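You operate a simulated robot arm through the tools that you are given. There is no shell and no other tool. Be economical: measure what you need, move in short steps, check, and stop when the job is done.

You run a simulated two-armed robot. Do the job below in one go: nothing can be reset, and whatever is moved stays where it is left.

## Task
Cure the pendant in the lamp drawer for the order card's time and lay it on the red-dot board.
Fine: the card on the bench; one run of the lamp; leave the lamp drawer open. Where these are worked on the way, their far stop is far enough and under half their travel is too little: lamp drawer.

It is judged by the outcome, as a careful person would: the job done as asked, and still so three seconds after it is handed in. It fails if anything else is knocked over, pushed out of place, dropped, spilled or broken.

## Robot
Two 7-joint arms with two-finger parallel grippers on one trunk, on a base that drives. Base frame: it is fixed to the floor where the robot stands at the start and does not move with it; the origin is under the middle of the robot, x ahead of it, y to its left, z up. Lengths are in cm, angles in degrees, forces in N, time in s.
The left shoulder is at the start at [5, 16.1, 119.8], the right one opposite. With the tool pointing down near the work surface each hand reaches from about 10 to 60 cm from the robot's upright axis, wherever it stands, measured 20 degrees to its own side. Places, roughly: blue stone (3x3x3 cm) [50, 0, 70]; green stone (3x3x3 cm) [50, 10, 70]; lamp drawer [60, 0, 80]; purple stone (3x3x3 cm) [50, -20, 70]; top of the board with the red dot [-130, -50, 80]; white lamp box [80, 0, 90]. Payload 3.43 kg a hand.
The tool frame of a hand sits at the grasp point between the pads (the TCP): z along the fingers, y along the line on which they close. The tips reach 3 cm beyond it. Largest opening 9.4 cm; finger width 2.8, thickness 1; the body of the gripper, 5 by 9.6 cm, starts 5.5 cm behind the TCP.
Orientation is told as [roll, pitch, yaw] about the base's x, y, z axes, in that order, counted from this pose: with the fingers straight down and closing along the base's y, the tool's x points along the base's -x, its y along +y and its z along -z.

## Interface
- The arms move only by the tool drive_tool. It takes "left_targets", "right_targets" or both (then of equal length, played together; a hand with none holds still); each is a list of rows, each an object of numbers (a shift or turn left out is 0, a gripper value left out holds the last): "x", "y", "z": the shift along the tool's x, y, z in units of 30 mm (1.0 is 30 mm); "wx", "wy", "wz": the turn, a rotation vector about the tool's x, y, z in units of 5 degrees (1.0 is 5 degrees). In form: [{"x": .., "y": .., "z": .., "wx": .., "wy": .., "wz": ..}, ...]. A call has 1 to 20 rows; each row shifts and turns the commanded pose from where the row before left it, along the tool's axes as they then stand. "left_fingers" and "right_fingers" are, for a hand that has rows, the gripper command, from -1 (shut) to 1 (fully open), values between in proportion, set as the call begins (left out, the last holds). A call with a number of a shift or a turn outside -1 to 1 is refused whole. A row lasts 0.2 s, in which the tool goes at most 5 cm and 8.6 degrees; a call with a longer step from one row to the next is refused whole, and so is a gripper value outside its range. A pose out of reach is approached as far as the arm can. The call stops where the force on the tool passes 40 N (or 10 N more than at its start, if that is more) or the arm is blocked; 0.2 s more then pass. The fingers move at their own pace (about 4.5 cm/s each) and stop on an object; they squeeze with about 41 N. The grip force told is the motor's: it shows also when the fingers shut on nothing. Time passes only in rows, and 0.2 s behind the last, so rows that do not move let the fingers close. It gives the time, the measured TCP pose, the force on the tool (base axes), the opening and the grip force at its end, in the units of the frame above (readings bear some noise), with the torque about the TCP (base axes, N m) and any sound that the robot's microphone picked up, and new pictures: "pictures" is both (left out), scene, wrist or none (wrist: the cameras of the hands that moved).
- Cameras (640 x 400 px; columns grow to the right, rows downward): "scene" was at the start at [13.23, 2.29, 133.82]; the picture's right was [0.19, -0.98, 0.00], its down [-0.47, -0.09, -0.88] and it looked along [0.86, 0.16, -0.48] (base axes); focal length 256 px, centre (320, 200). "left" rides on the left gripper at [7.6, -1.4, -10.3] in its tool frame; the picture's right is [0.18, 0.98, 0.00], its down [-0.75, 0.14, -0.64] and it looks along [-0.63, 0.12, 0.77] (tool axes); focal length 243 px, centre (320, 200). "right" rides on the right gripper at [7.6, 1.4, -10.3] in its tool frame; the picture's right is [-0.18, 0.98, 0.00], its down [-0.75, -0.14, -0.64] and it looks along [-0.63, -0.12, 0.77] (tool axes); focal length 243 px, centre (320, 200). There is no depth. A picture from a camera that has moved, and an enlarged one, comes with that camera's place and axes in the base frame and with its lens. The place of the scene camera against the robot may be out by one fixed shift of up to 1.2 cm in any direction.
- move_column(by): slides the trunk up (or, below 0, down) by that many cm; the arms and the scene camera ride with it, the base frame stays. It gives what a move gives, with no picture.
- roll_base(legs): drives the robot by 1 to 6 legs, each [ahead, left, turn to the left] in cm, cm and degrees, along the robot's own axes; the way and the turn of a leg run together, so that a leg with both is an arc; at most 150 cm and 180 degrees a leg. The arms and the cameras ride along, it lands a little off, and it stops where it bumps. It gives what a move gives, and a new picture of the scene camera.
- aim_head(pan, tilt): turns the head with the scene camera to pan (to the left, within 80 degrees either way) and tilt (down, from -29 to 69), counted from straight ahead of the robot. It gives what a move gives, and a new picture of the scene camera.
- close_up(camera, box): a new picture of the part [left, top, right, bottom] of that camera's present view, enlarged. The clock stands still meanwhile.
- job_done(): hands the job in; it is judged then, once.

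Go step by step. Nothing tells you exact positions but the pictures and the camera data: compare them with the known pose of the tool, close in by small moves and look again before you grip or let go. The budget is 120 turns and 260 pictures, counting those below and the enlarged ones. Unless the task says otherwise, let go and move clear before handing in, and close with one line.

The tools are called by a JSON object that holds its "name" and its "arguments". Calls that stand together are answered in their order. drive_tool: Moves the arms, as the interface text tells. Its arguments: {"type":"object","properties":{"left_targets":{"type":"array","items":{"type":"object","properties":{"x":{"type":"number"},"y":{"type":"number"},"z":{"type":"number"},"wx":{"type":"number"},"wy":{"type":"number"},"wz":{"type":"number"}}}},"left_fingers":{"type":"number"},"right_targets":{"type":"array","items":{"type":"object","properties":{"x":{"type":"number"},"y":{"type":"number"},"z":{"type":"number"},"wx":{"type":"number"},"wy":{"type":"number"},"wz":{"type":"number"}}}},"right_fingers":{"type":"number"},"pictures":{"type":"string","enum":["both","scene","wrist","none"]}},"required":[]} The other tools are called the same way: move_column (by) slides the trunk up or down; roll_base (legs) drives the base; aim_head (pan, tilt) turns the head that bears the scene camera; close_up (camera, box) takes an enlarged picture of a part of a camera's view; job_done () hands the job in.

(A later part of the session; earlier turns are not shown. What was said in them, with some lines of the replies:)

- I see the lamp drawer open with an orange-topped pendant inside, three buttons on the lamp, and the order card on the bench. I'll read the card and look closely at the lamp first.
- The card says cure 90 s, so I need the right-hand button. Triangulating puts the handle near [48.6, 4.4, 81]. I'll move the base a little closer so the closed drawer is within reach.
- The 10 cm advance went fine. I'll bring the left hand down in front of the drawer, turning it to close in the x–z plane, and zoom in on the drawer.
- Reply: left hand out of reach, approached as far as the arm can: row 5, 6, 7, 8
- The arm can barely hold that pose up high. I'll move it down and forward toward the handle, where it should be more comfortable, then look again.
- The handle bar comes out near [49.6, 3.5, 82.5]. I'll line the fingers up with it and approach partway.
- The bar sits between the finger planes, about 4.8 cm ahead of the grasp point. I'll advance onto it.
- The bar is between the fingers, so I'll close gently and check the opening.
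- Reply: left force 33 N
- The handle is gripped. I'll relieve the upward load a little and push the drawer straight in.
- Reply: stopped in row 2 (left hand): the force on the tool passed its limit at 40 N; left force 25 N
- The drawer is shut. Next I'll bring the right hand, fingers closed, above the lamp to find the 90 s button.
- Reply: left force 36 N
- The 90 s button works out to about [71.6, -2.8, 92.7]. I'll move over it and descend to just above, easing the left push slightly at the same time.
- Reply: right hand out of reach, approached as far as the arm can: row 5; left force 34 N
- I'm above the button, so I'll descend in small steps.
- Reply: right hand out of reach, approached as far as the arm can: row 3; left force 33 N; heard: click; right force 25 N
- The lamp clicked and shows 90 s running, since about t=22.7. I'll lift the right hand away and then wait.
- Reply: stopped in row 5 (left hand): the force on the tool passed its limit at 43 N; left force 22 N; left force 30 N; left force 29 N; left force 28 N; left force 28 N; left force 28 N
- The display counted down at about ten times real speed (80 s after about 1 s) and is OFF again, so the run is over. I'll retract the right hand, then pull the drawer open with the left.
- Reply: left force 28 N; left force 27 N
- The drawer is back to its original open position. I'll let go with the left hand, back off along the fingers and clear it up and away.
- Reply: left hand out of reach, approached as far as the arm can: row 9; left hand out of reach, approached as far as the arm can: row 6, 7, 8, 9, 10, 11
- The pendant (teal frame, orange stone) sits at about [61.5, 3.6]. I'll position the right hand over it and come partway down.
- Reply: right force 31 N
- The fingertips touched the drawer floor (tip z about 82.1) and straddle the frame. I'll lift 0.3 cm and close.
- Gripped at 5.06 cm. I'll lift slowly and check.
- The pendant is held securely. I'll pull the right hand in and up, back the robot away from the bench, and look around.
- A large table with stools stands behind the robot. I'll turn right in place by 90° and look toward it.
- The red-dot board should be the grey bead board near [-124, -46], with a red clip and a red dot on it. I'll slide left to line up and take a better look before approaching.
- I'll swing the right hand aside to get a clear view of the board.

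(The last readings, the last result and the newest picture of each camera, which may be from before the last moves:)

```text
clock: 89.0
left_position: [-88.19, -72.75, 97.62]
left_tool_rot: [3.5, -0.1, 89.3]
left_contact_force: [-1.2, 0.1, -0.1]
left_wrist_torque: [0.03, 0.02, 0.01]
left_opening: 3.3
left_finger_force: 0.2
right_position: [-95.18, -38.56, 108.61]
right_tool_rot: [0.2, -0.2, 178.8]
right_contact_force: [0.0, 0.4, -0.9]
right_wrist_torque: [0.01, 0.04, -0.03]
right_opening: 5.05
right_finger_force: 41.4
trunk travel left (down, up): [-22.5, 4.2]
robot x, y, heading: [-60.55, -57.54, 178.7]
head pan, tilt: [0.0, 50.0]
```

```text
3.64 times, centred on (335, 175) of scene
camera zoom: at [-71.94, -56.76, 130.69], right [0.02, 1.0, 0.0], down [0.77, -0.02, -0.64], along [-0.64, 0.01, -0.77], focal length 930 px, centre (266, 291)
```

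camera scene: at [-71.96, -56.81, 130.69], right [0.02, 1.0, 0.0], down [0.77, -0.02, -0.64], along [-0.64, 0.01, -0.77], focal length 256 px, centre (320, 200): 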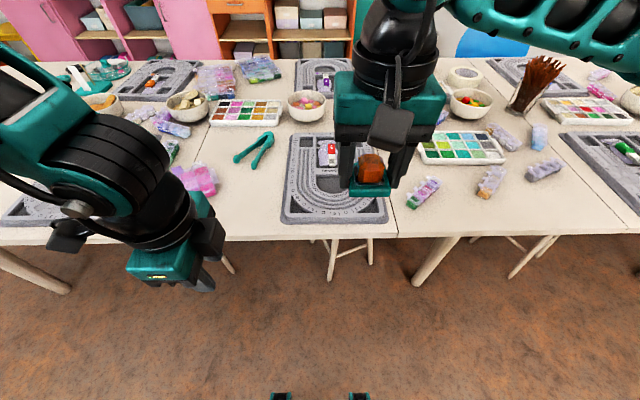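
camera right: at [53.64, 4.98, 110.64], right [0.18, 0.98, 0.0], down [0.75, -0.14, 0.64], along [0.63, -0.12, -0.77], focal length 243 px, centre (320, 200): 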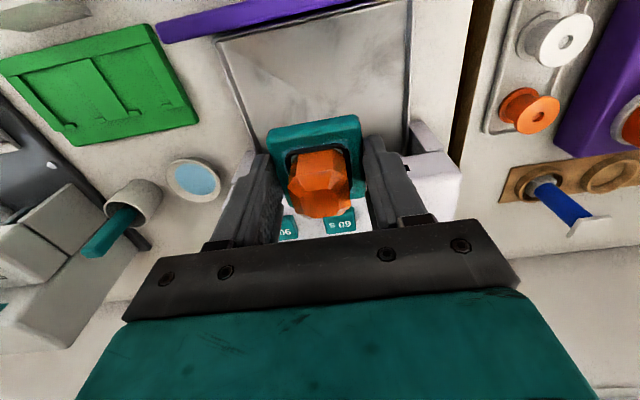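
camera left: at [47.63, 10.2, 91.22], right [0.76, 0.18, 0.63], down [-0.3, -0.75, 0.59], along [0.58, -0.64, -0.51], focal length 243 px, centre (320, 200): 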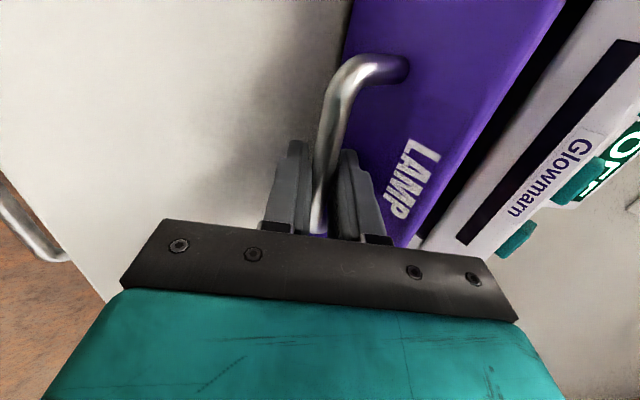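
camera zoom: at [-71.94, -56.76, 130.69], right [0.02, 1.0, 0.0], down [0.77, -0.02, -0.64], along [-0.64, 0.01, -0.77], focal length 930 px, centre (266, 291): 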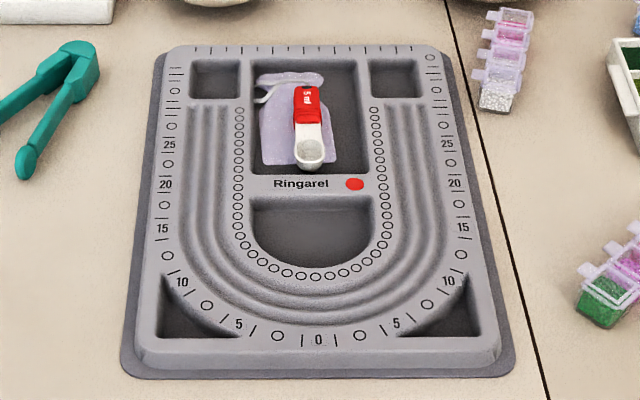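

The D-shaped recess in the middle of the red-dot board (about 9.5 × 7.4 cm) will fit the pendant. I'll drive 12 cm closer and bring the hand over it, then check with the wrist camera.

{"name": "roll_base", "arguments": {"legs": [[12, 0, 0]]}}

{"name": "close_up", "arguments": {"camera": "right", "box": [120, 0, 640, 280]}}

```text
clock: 90.2
left_position: [-100.21, -72.45, 97.65]
left_tool_rot: [3.5, -0.1, 89.4]
left_contact_force: [0.0, 0.4, -0.2]
left_wrist_torque: [-0.01, -0.02, -0.05]
left_opening: 3.29
left_finger_force: 0.1
right_position: [-107.01, -38.34, 108.59]
right_tool_rot: [0.2, 0.0, 178.8]
right_contact_force: [0.2, 0.1, -0.6]
right_wrist_torque: [0.0, -0.02, 0.02]
right_opening: 5.1
right_finger_force: 40.6
trunk travel left (down, up): [-22.5, 4.2]
robot x, y, heading: [-72.44, -57.46, 178.8]
head pan, tilt: [0.0, 50.0]
camera scene: at [-84.01, -56.54, 130.67], right [0.02, 1.0, 0.0], down [0.77, -0.02, -0.64], along [-0.64, 0.01, -0.77], focal length 256 px, centre (320, 200)
```

scene: 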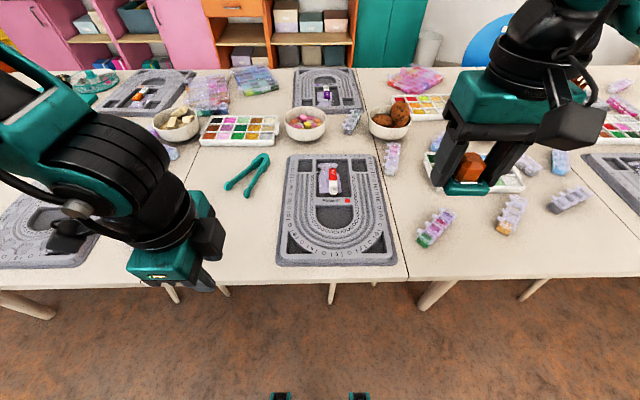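

```text
1.23 times, centred on (380, 140) of right
camera zoom: at [-99.53, -39.89, 119.0], right [-0.21, -0.98, 0.0], down [-0.75, 0.16, 0.64], along [-0.63, 0.13, -0.77], focal length 299 px, centre (246, 274)
```

zoom: 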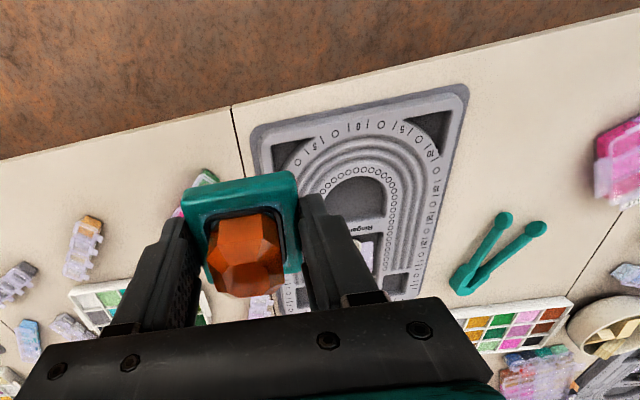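

{"name": "drive_tool", "arguments": {"right_targets": [{"x": -0.65, "y": 0.72, "z": 0.4}, {"x": -0.65, "y": 0.72, "z": 0.4}, {"x": -0.65, "y": 0.72, "z": 0.4}, {"x": -0.65, "y": 0.72, "z": 0.4}, {"x": -0.65, "y": 0.72, "z": 0.4}, {"x": -0.65, "y": 0.72, "z": 0.4}, {}]}}

{"name": "close_up", "arguments": {"camera": "right", "box": [160, 0, 480, 240]}}

{"name": "close_up", "arguments": {"camera": "scene", "box": [250, 110, 420, 280]}}

```text
clock: 91.8
left_position: [-100.14, -72.43, 97.83]
left_tool_rot: [3.5, 0.0, 89.3]
left_contact_force: [0.0, 0.1, -0.2]
left_wrist_torque: [0.01, -0.01, -0.03]
left_opening: 3.27
left_finger_force: 0.1
right_position: [-118.99, -51.0, 101.61]
right_tool_rot: [0.2, -0.2, 178.9]
right_contact_force: [-0.2, -0.1, -0.2]
right_wrist_torque: [0.04, 0.02, 0.01]
right_opening: 5.05
right_finger_force: 40.9
trunk travel left (down, up): [-22.5, 4.2]
robot x, y, heading: [-72.35, -57.45, 178.9]
head pan, tilt: [0.0, 50.0]
camera scene: at [-83.91, -56.52, 130.69], right [0.02, 1.0, 0.0], down [0.77, -0.02, -0.64], along [-0.64, 0.01, -0.77], focal length 256 px, centre (320, 200)
camera right: at [-111.44, -52.57, 111.9], right [-0.2, -0.98, 0.01], down [-0.75, 0.16, 0.64], along [-0.63, 0.13, -0.76], focal length 243 px, centre (320, 200)
```

scene: 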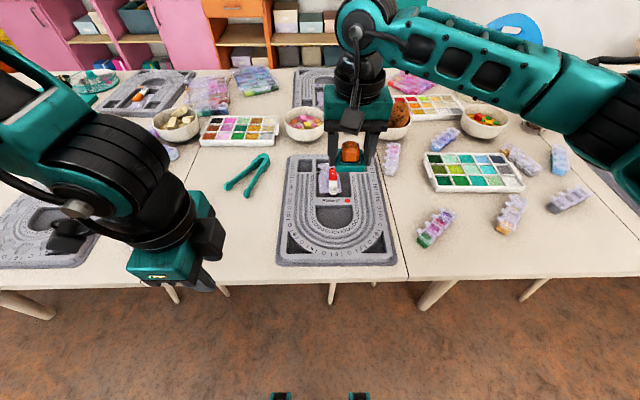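
right: 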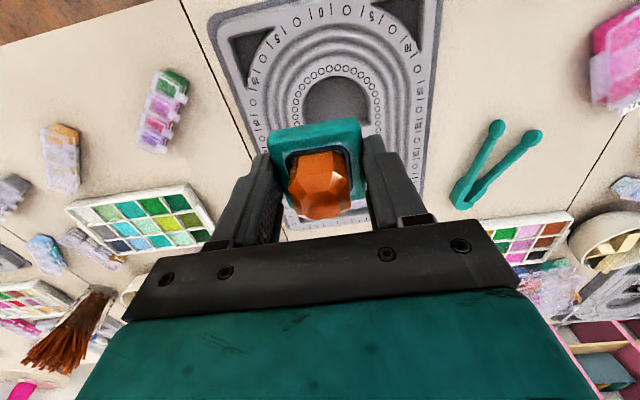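

```text
1.67 times, centred on (320, 120) of right
camera zoom: at [-111.44, -52.57, 111.9], right [-0.2, -0.98, 0.01], down [-0.75, 0.16, 0.64], along [-0.63, 0.13, -0.76], focal length 404 px, centre (320, 333)
```

zoom: 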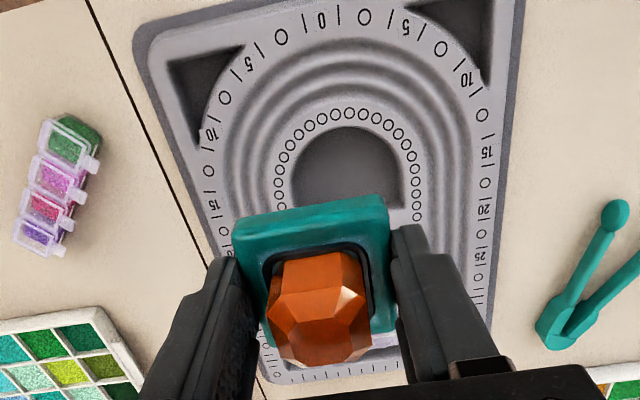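

```text
2.35 times, centred on (335, 195) of scene
camera zoom: at [-83.91, -56.52, 130.69], right [0.02, 1.0, 0.0], down [0.77, -0.02, -0.64], along [-0.64, 0.01, -0.77], focal length 602 px, centre (285, 212)
```

zoom: 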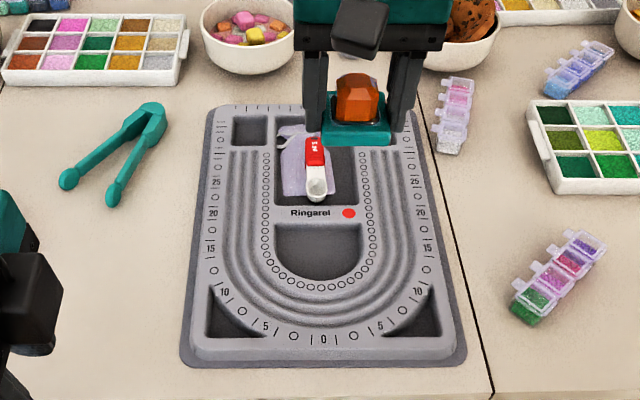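

The two wrist views put the board surface near z ≈ 75 and the recess centre near [-124, -52]. I'll move over it and descend partway.

{"name": "drive_tool", "arguments": {"right_targets": [{"x": -0.55, "y": 0.12, "z": 0.5}, {"x": -0.55, "y": 0.12, "z": 0.5}, {"x": -0.55, "y": 0.12, "z": 0.6}, {"z": 0.7}, {"z": 0.7}, {"z": 0.7}, {"z": 0.7}, {"z": 0.5}, {}]}}

{"name": "close_up", "arguments": {"camera": "right", "box": [160, 0, 480, 240]}}

{"name": "close_up", "arguments": {"camera": "scene", "box": [270, 140, 400, 270]}}

```text
clock: 93.8
left_position: [-100.2, -72.49, 97.59]
left_tool_rot: [3.5, -0.1, 89.3]
left_contact_force: [0.1, -0.7, 0.0]
left_wrist_torque: [-0.02, 0.01, -0.01]
left_opening: 3.27
left_finger_force: 0.0
right_position: [-124.01, -52.14, 87.08]
right_tool_rot: [0.2, -0.2, 178.7]
right_contact_force: [0.1, 0.7, -0.4]
right_wrist_torque: [-0.03, 0.01, 0.0]
right_opening: 5.04
right_finger_force: 40.8
trunk travel left (down, up): [-22.5, 4.2]
robot x, y, heading: [-72.46, -57.49, 178.9]
head pan, tilt: [0.0, 50.0]
camera scene: at [-83.92, -56.54, 130.68], right [0.02, 1.0, 0.0], down [0.77, -0.02, -0.64], along [-0.64, 0.01, -0.77], focal length 256 px, centre (320, 200)
camera right: at [-116.33, -53.64, 97.32], right [-0.21, -0.98, 0.0], down [-0.75, 0.16, 0.64], along [-0.63, 0.13, -0.77], focal length 243 px, centre (320, 200)
```

scene: 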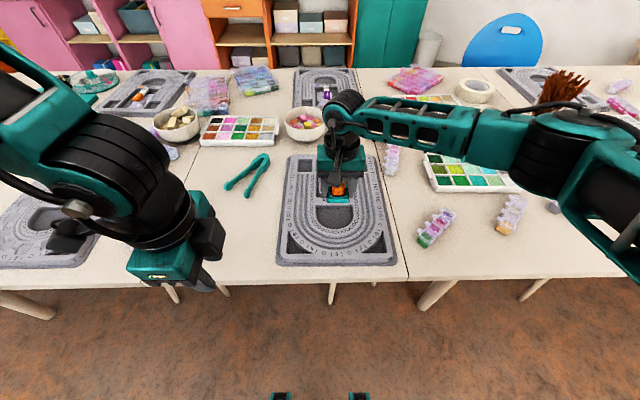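
right: 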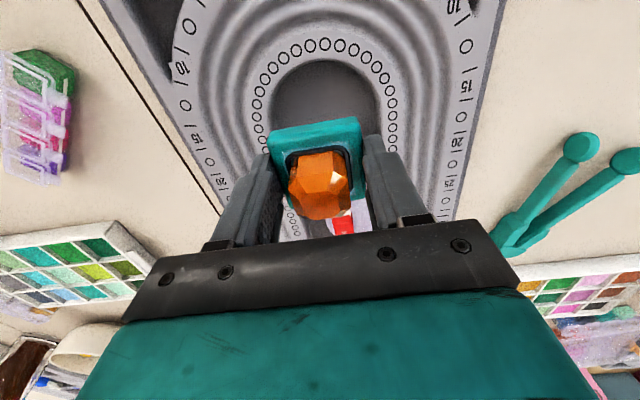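

```text
1.67 times, centred on (320, 120) of right
camera zoom: at [-116.33, -53.64, 97.32], right [-0.21, -0.98, 0.0], down [-0.75, 0.16, 0.64], along [-0.63, 0.13, -0.77], focal length 404 px, centre (320, 333)
```

zoom: 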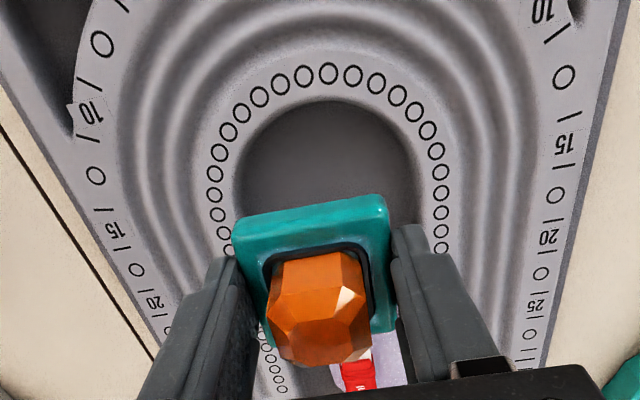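

```text
3.08 times, centred on (335, 205) of scene
camera zoom: at [-83.92, -56.54, 130.68], right [0.02, 1.0, 0.0], down [0.77, -0.02, -0.64], along [-0.64, 0.01, -0.77], focal length 787 px, centre (274, 185)
```

zoom: 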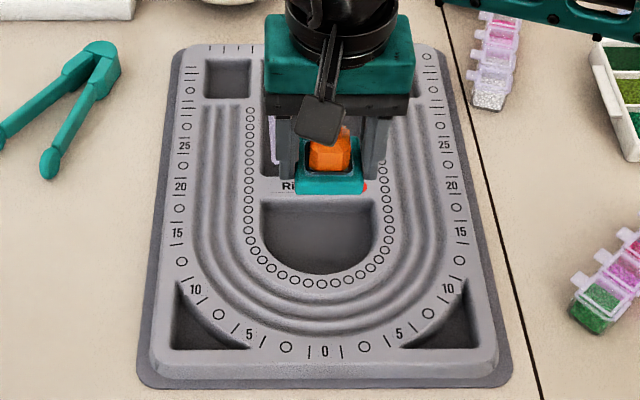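

{"name": "drive_tool", "arguments": {"right_targets": [{"x": -0.17, "y": 0.18, "z": 0.5}, {"z": 0.6}, {"z": 0.6}, {"z": 0.5}, {}], "pictures": "none"}}

{"name": "close_up", "arguments": {"camera": "right", "box": [160, 0, 480, 240]}}

{"name": "close_up", "arguments": {"camera": "scene", "box": [280, 150, 390, 260]}}

```text
clock: 95.0
left_position: [-100.09, -72.46, 97.74]
left_tool_rot: [3.4, -0.1, 89.3]
left_contact_force: [-0.5, 0.0, -0.5]
left_wrist_torque: [-0.02, -0.01, 0.0]
left_opening: 3.29
left_finger_force: 0.0
right_position: [-124.6, -52.83, 80.23]
right_tool_rot: [0.3, -0.1, 178.8]
right_contact_force: [-0.3, 0.1, -1.1]
right_wrist_torque: [-0.04, 0.02, -0.04]
right_opening: 5.07
right_finger_force: 40.8
trunk travel left (down, up): [-22.5, 4.2]
robot x, y, heading: [-72.17, -57.06, 179.0]
head pan, tilt: [0.0, 50.0]
```

```text
1.67 times, centred on (320, 120) of right
camera zoom: at [-116.97, -54.28, 90.65], right [-0.2, -0.98, 0.0], down [-0.75, 0.16, 0.64], along [-0.63, 0.13, -0.77], focal length 404 px, centre (320, 333)
```

zoom: 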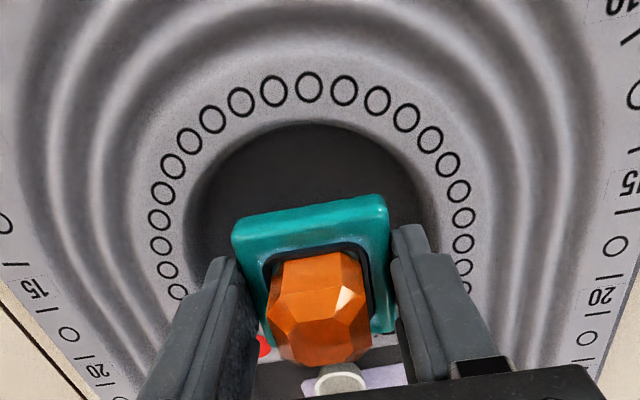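

```text
3.64 times, centred on (335, 205) of scene
camera zoom: at [-83.92, -56.54, 130.68], right [0.02, 1.0, 0.0], down [0.77, -0.02, -0.64], along [-0.64, 0.01, -0.77], focal length 930 px, centre (266, 182)
```

zoom: 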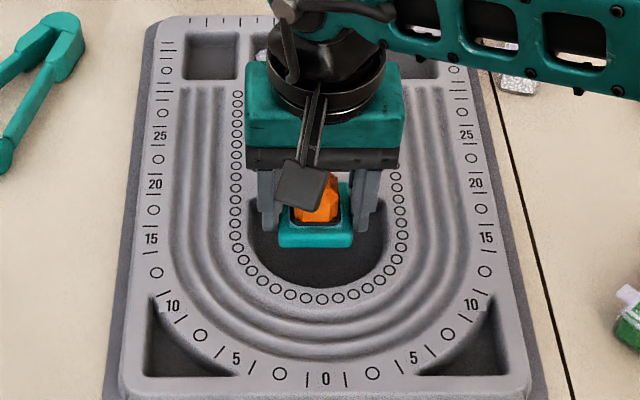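

Alignment is good after a small y correction. I'll descend slowly to touch the recess floor.

{"name": "drive_tool", "arguments": {"right_targets": [{"y": -0.11, "z": 0.2}, {"z": 0.2}, {"z": 0.2}, {"z": 0.1}, {}], "pictures": "none"}}

{"name": "close_up", "arguments": {"camera": "right", "box": [160, 0, 480, 240]}}

{"name": "close_up", "arguments": {"camera": "scene", "box": [280, 150, 390, 260]}}

```text
clock: 96.2
left_position: [-99.96, -72.68, 97.7]
left_tool_rot: [3.7, -0.2, 89.3]
left_contact_force: [-0.2, 0.2, 0.0]
left_wrist_torque: [-0.03, -0.01, 0.03]
left_opening: 3.3
left_finger_force: 0.0
right_position: [-124.59, -52.35, 78.51]
right_tool_rot: [0.4, -0.5, 178.7]
right_contact_force: [3.6, 1.4, 20.2]
right_wrist_torque: [0.17, 0.71, -0.05]
right_opening: 5.05
right_finger_force: 41.2
trunk travel left (down, up): [-22.5, 4.2]
robot x, y, heading: [-72.2, -57.07, 178.8]
head pan, tilt: [0.0, 50.0]
```

```text
1.67 times, centred on (320, 120) of right
camera zoom: at [-116.97, -53.95, 88.79], right [-0.2, -0.98, 0.01], down [-0.74, 0.16, 0.65], along [-0.64, 0.13, -0.76], focal length 404 px, centre (320, 333)
```

zoom: 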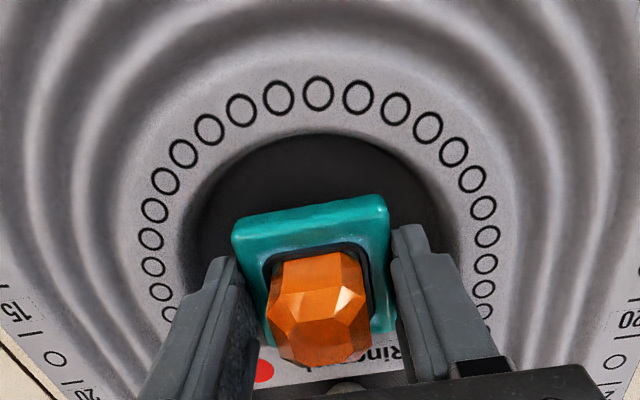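

```text
3.64 times, centred on (335, 205) of scene
camera zoom: at [-83.7, -56.55, 130.74], right [0.02, 1.0, 0.0], down [0.76, -0.02, -0.64], along [-0.64, 0.01, -0.76], focal length 930 px, centre (266, 182)
```

zoom: 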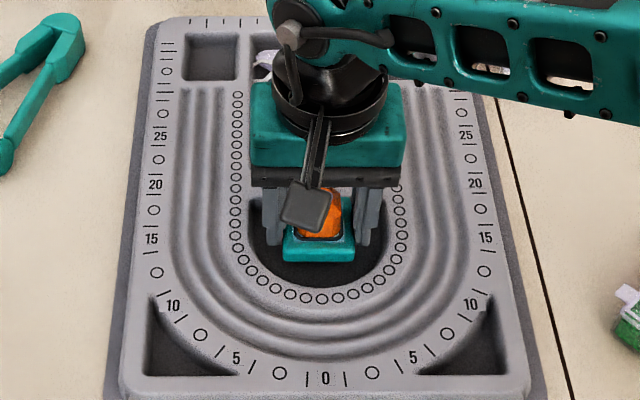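

At 20 N the torque says the contact is about 4 cm on the far side, so the bail is touching the "Ringarel" strip. I'll lift 1 cm, shift 0.7 cm toward the robot and go down again.

{"name": "drive_tool", "arguments": {"right_targets": [{"z": -0.35}, {"x": 0.24}, {"z": 0.2}, {"z": 0.2}, {}], "pictures": "none"}}

{"name": "close_up", "arguments": {"camera": "scene", "box": [280, 150, 390, 260]}}

{"name": "close_up", "arguments": {"camera": "right", "box": [160, 0, 480, 240]}}

```text
clock: 97.4
left_position: [-100.01, -72.44, 97.65]
left_tool_rot: [3.6, 0.0, 89.3]
left_contact_force: [0.1, -0.4, 0.1]
left_wrist_torque: [0.0, 0.01, 0.0]
left_opening: 3.29
left_finger_force: 0.1
right_position: [-123.97, -52.31, 78.51]
right_tool_rot: [0.4, -0.4, 178.8]
right_contact_force: [3.2, 3.8, 21.2]
right_wrist_torque: [0.19, 0.86, -0.13]
right_opening: 5.07
right_finger_force: 41.5
trunk travel left (down, up): [-22.5, 4.2]
robot x, y, heading: [-72.6, -57.45, 178.5]
head pan, tilt: [0.0, 50.0]
```

```text
3.64 times, centred on (335, 205) of scene
camera zoom: at [-83.68, -56.53, 130.74], right [0.02, 1.0, 0.0], down [0.76, -0.02, -0.64], along [-0.64, 0.01, -0.76], focal length 930 px, centre (266, 182)
```

zoom: 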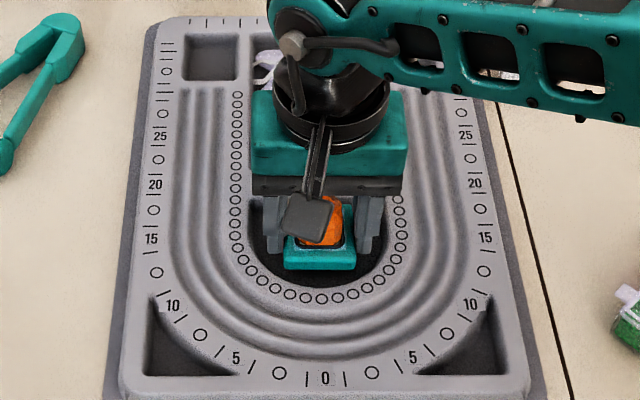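

```text
1.67 times, centred on (320, 120) of right
camera zoom: at [-116.28, -53.91, 88.75], right [-0.21, -0.98, 0.01], down [-0.74, 0.16, 0.65], along [-0.64, 0.13, -0.76], focal length 404 px, centre (320, 333)
```

zoom: 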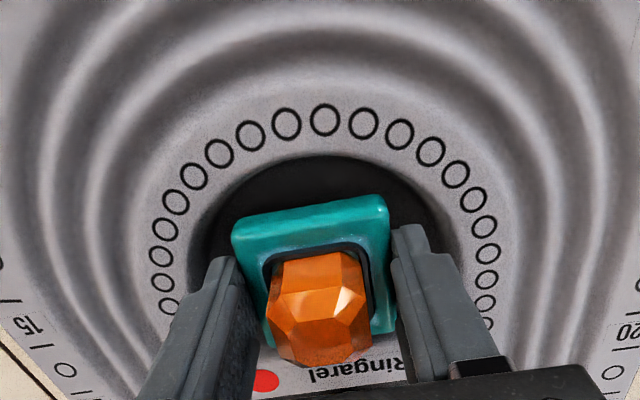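

The recess rim measures about z ≈ 77, so the frame is already inside the recess, but the bail may still sit on the strip. I'll try another 0.4 cm toward the robot and see whether it goes lower.

{"name": "drive_tool", "arguments": {"right_targets": [{"z": -0.3}, {"x": 0.14}, {"z": 0.2}, {"z": 0.13}, {"z": 0.05}, {}], "pictures": "none"}}

{"name": "close_up", "arguments": {"camera": "scene", "box": [290, 170, 370, 240]}}

{"name": "close_up", "arguments": {"camera": "right", "box": [240, 80, 400, 240]}}

```text
clock: 98.8
left_position: [-100.18, -72.57, 97.78]
left_tool_rot: [3.5, -0.1, 89.2]
left_contact_force: [0.3, -0.1, 0.2]
left_wrist_torque: [0.01, 0.0, -0.04]
left_opening: 3.28
left_finger_force: 0.0
right_position: [-123.45, -52.34, 77.83]
right_tool_rot: [0.3, -0.2, 178.7]
right_contact_force: [0.4, 0.5, -0.4]
right_wrist_torque: [0.02, 0.02, -0.02]
right_opening: 5.08
right_finger_force: 40.4
trunk travel left (down, up): [-22.5, 4.2]
robot x, y, heading: [-72.59, -57.51, 178.6]
head pan, tilt: [0.0, 50.0]
```

```text
5.71 times, centred on (330, 205) of scene
camera zoom: at [-83.92, -56.54, 130.68], right [0.02, 1.0, 0.0], down [0.77, -0.02, -0.64], along [-0.64, 0.01, -0.77], focal length 1461 px, centre (263, 171)
```

zoom: 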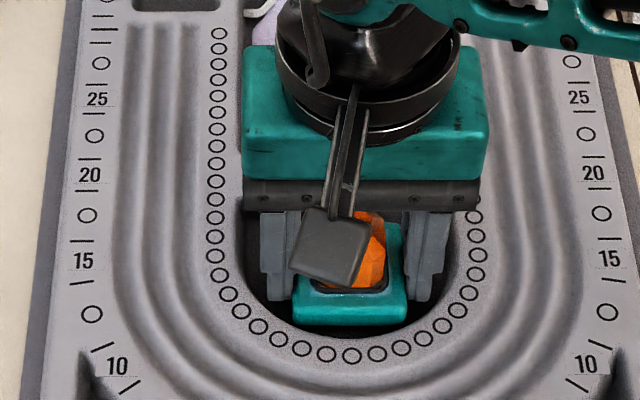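

```text
2.50 times, centred on (320, 160) of right
camera zoom: at [-115.87, -53.88, 88.19], right [-0.21, -0.98, 0.0], down [-0.75, 0.16, 0.64], along [-0.63, 0.13, -0.77], focal length 606 px, centre (320, 300)
```

zoom: 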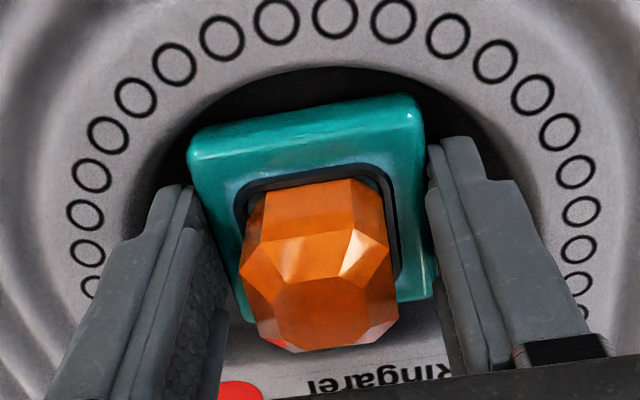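

It now goes lower freely, so the bail has cleared the strip. I'll continue down in small steps.

{"name": "drive_tool", "arguments": {"right_targets": [{"z": 0.1}, {"z": 0.08}, {"z": 0.06}, {}], "pictures": "none"}}

```text
clock: 99.8
left_position: [-100.01, -72.56, 97.7]
left_tool_rot: [3.6, 0.0, 89.3]
left_contact_force: [0.6, 0.5, 0.0]
left_wrist_torque: [0.04, -0.04, -0.01]
left_opening: 3.26
left_finger_force: 0.1
right_position: [-123.51, -52.31, 77.38]
right_tool_rot: [0.1, -0.4, 178.7]
right_contact_force: [2.0, 3.9, 22.2]
right_wrist_torque: [0.76, -0.4, 0.05]
right_opening: 5.04
right_finger_force: 40.8
trunk travel left (down, up): [-22.5, 4.2]
robot x, y, heading: [-72.61, -57.49, 178.4]
head pan, tilt: [0.0, 50.0]
```

Contact is right at floor level with the pendant inside the recess. I'll relieve the pressure and open the fingers slightly.

{"name": "drive_tool", "arguments": {"right_targets": [{"z": -0.04}, {}, {}, {}], "right_fingers": 0.3, "pictures": "none"}}

{"name": "close_up", "arguments": {"camera": "right", "box": [240, 80, 400, 240]}}

{"name": "close_up", "arguments": {"camera": "scene", "box": [290, 170, 370, 240]}}

```text
clock: 100.8
left_position: [-99.96, -72.61, 97.78]
left_tool_rot: [3.6, -0.1, 89.3]
left_contact_force: [0.5, 1.0, -0.4]
left_wrist_torque: [0.03, -0.01, 0.0]
left_opening: 3.26
left_finger_force: 0.0
right_position: [-123.52, -52.48, 77.4]
right_tool_rot: [0.3, -0.4, 178.7]
right_contact_force: [-4.7, -4.7, 22.1]
right_wrist_torque: [0.43, -0.14, -0.33]
right_opening: 5.46
right_finger_force: 0.0
trunk travel left (down, up): [-22.5, 4.2]
robot x, y, heading: [-72.47, -57.39, 179.0]
head pan, tilt: [0.0, 50.0]
```

```text
2.50 times, centred on (320, 160) of right
camera zoom: at [-115.84, -54.05, 87.74], right [-0.2, -0.98, 0.01], down [-0.75, 0.16, 0.65], along [-0.63, 0.13, -0.76], focal length 606 px, centre (320, 300)
```

zoom: 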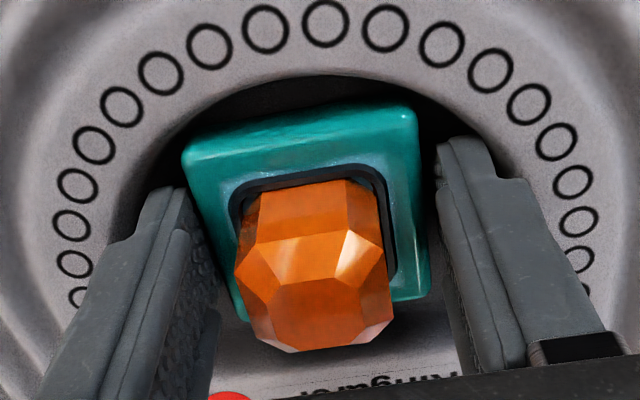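

```text
5.71 times, centred on (330, 205) of scene
camera zoom: at [-83.78, -56.61, 130.71], right [0.02, 1.0, 0.0], down [0.77, -0.02, -0.64], along [-0.64, 0.01, -0.77], focal length 1461 px, centre (263, 171)
```

zoom: 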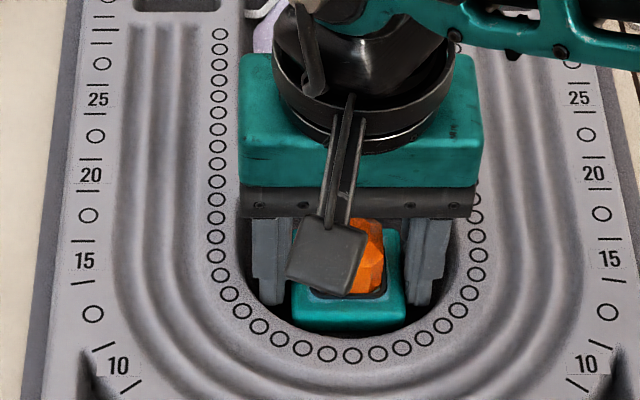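

The fingers have opened about 0.4 cm and are touching the recess walls. I'll hold that opening and lift straight up slowly.

{"name": "drive_tool", "arguments": {"right_targets": [{"z": -0.05}, {"z": -0.1}, {"z": -0.15}, {"z": -0.15}, {}], "right_fingers": 0.18, "pictures": "none"}}

{"name": "close_up", "arguments": {"camera": "right", "box": [240, 80, 400, 240]}}

{"name": "close_up", "arguments": {"camera": "scene", "box": [270, 140, 400, 260]}}

```text
clock: 102.0
left_position: [-100.11, -72.6, 97.69]
left_tool_rot: [3.5, -0.1, 89.3]
left_contact_force: [0.9, 0.2, 0.0]
left_wrist_torque: [0.03, 0.02, 0.06]
left_opening: 3.3
left_finger_force: 0.1
right_position: [-123.43, -52.46, 78.56]
right_tool_rot: [0.3, -0.1, 178.9]
right_contact_force: [0.1, -0.4, 0.2]
right_wrist_torque: [0.0, 0.0, 0.0]
right_opening: 5.55
right_finger_force: 0.0
trunk travel left (down, up): [-22.5, 4.2]
robot x, y, heading: [-72.69, -57.34, 178.8]
head pan, tilt: [0.0, 50.0]
```

```text
2.50 times, centred on (320, 160) of right
camera zoom: at [-115.81, -53.92, 88.89], right [-0.21, -0.98, 0.0], down [-0.75, 0.16, 0.64], along [-0.63, 0.13, -0.77], focal length 606 px, centre (320, 300)
```

zoom: 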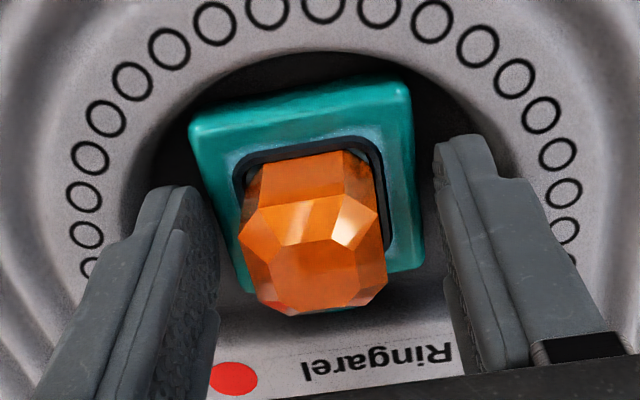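

```text
3.33 times, centred on (335, 200) of scene
camera zoom: at [-83.91, -56.55, 130.68], right [0.02, 1.0, 0.0], down [0.77, -0.02, -0.64], along [-0.64, 0.01, -0.77], focal length 852 px, centre (270, 200)
```

zoom: 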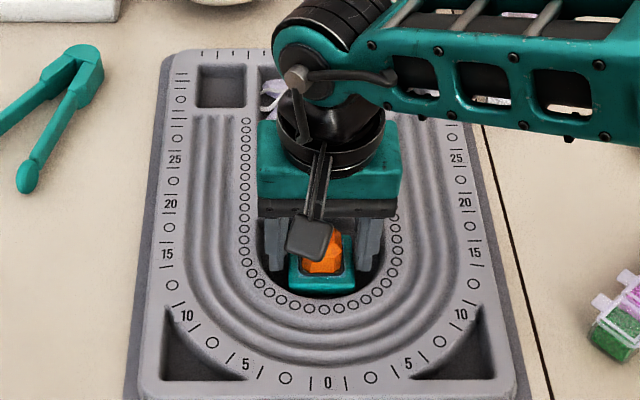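

The pendant stays down as the fingers rise. I'll keep going up and clear.

{"name": "drive_tool", "arguments": {"right_targets": [{"z": -0.2}, {"z": -0.3}, {"z": -0.5}, {"z": -0.8}, {"z": -0.9}, {"z": -0.9}, {"z": -0.9}, {"x": 0.6, "y": -0.7, "z": -0.5}, {"x": 0.6, "y": -0.7}, {"x": 0.6, "y": -0.7}, {"x": 0.6, "y": -0.7}, {}]}}

{"name": "close_up", "arguments": {"camera": "scene", "box": [270, 140, 400, 270]}}

```text
clock: 104.6
left_position: [-100.06, -72.6, 97.68]
left_tool_rot: [3.4, -0.1, 89.3]
left_contact_force: [0.0, 0.1, -0.5]
left_wrist_torque: [0.02, 0.02, 0.02]
left_opening: 3.31
left_finger_force: 0.0
right_position: [-115.97, -43.8, 93.44]
right_tool_rot: [0.1, -0.2, 178.7]
right_contact_force: [0.8, 0.3, -0.9]
right_wrist_torque: [-0.02, 0.02, -0.03]
right_opening: 5.56
right_finger_force: 0.0
trunk travel left (down, up): [-22.5, 4.2]
robot x, y, heading: [-72.34, -57.7, 178.6]
head pan, tilt: [0.0, 50.0]
camera scene: at [-83.93, -56.56, 130.68], right [0.02, 1.0, 0.0], down [0.77, -0.02, -0.64], along [-0.64, 0.01, -0.77], focal length 256 px, centre (320, 200)
camera right: at [-108.35, -45.46, 103.76], right [-0.21, -0.98, 0.0], down [-0.75, 0.16, 0.64], along [-0.63, 0.13, -0.77], focal length 243 px, centre (320, 200)
```

scene: 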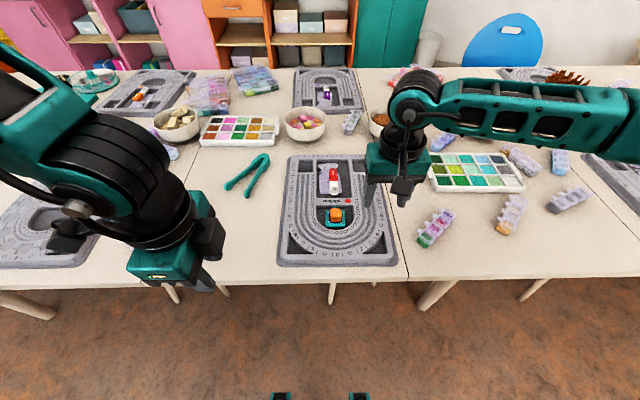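
right: 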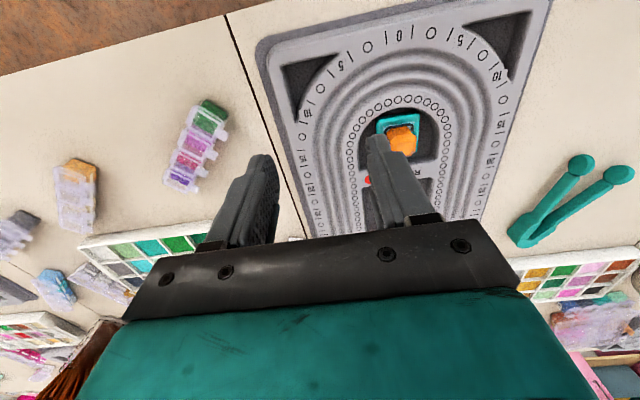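

```text
3.08 times, centred on (335, 205) of scene
camera zoom: at [-83.93, -56.56, 130.68], right [0.02, 1.0, 0.0], down [0.77, -0.02, -0.64], along [-0.64, 0.01, -0.77], focal length 787 px, centre (274, 185)
```

zoom: 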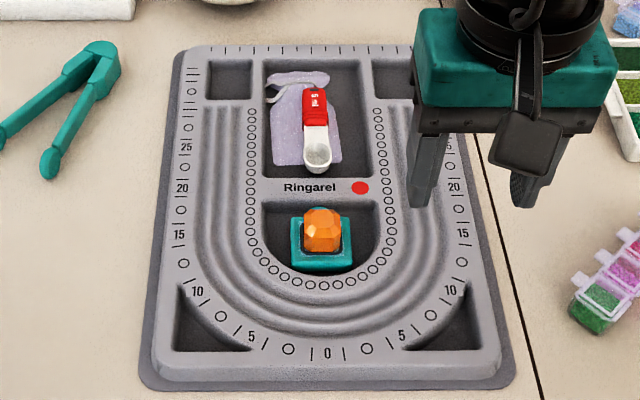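

The pendant lies flat in the recess of the red-dot board, both hands are clear and empty, and the lamp drawer is open, so I'm handing the job in.

{"name": "job_done", "arguments": {}}

```text
The job is handed in.
```

The pendant was cured once for 90 s and now lies on the red-dot board, the lamp drawer is open, and nothing else looked disturbed in the last pictures.
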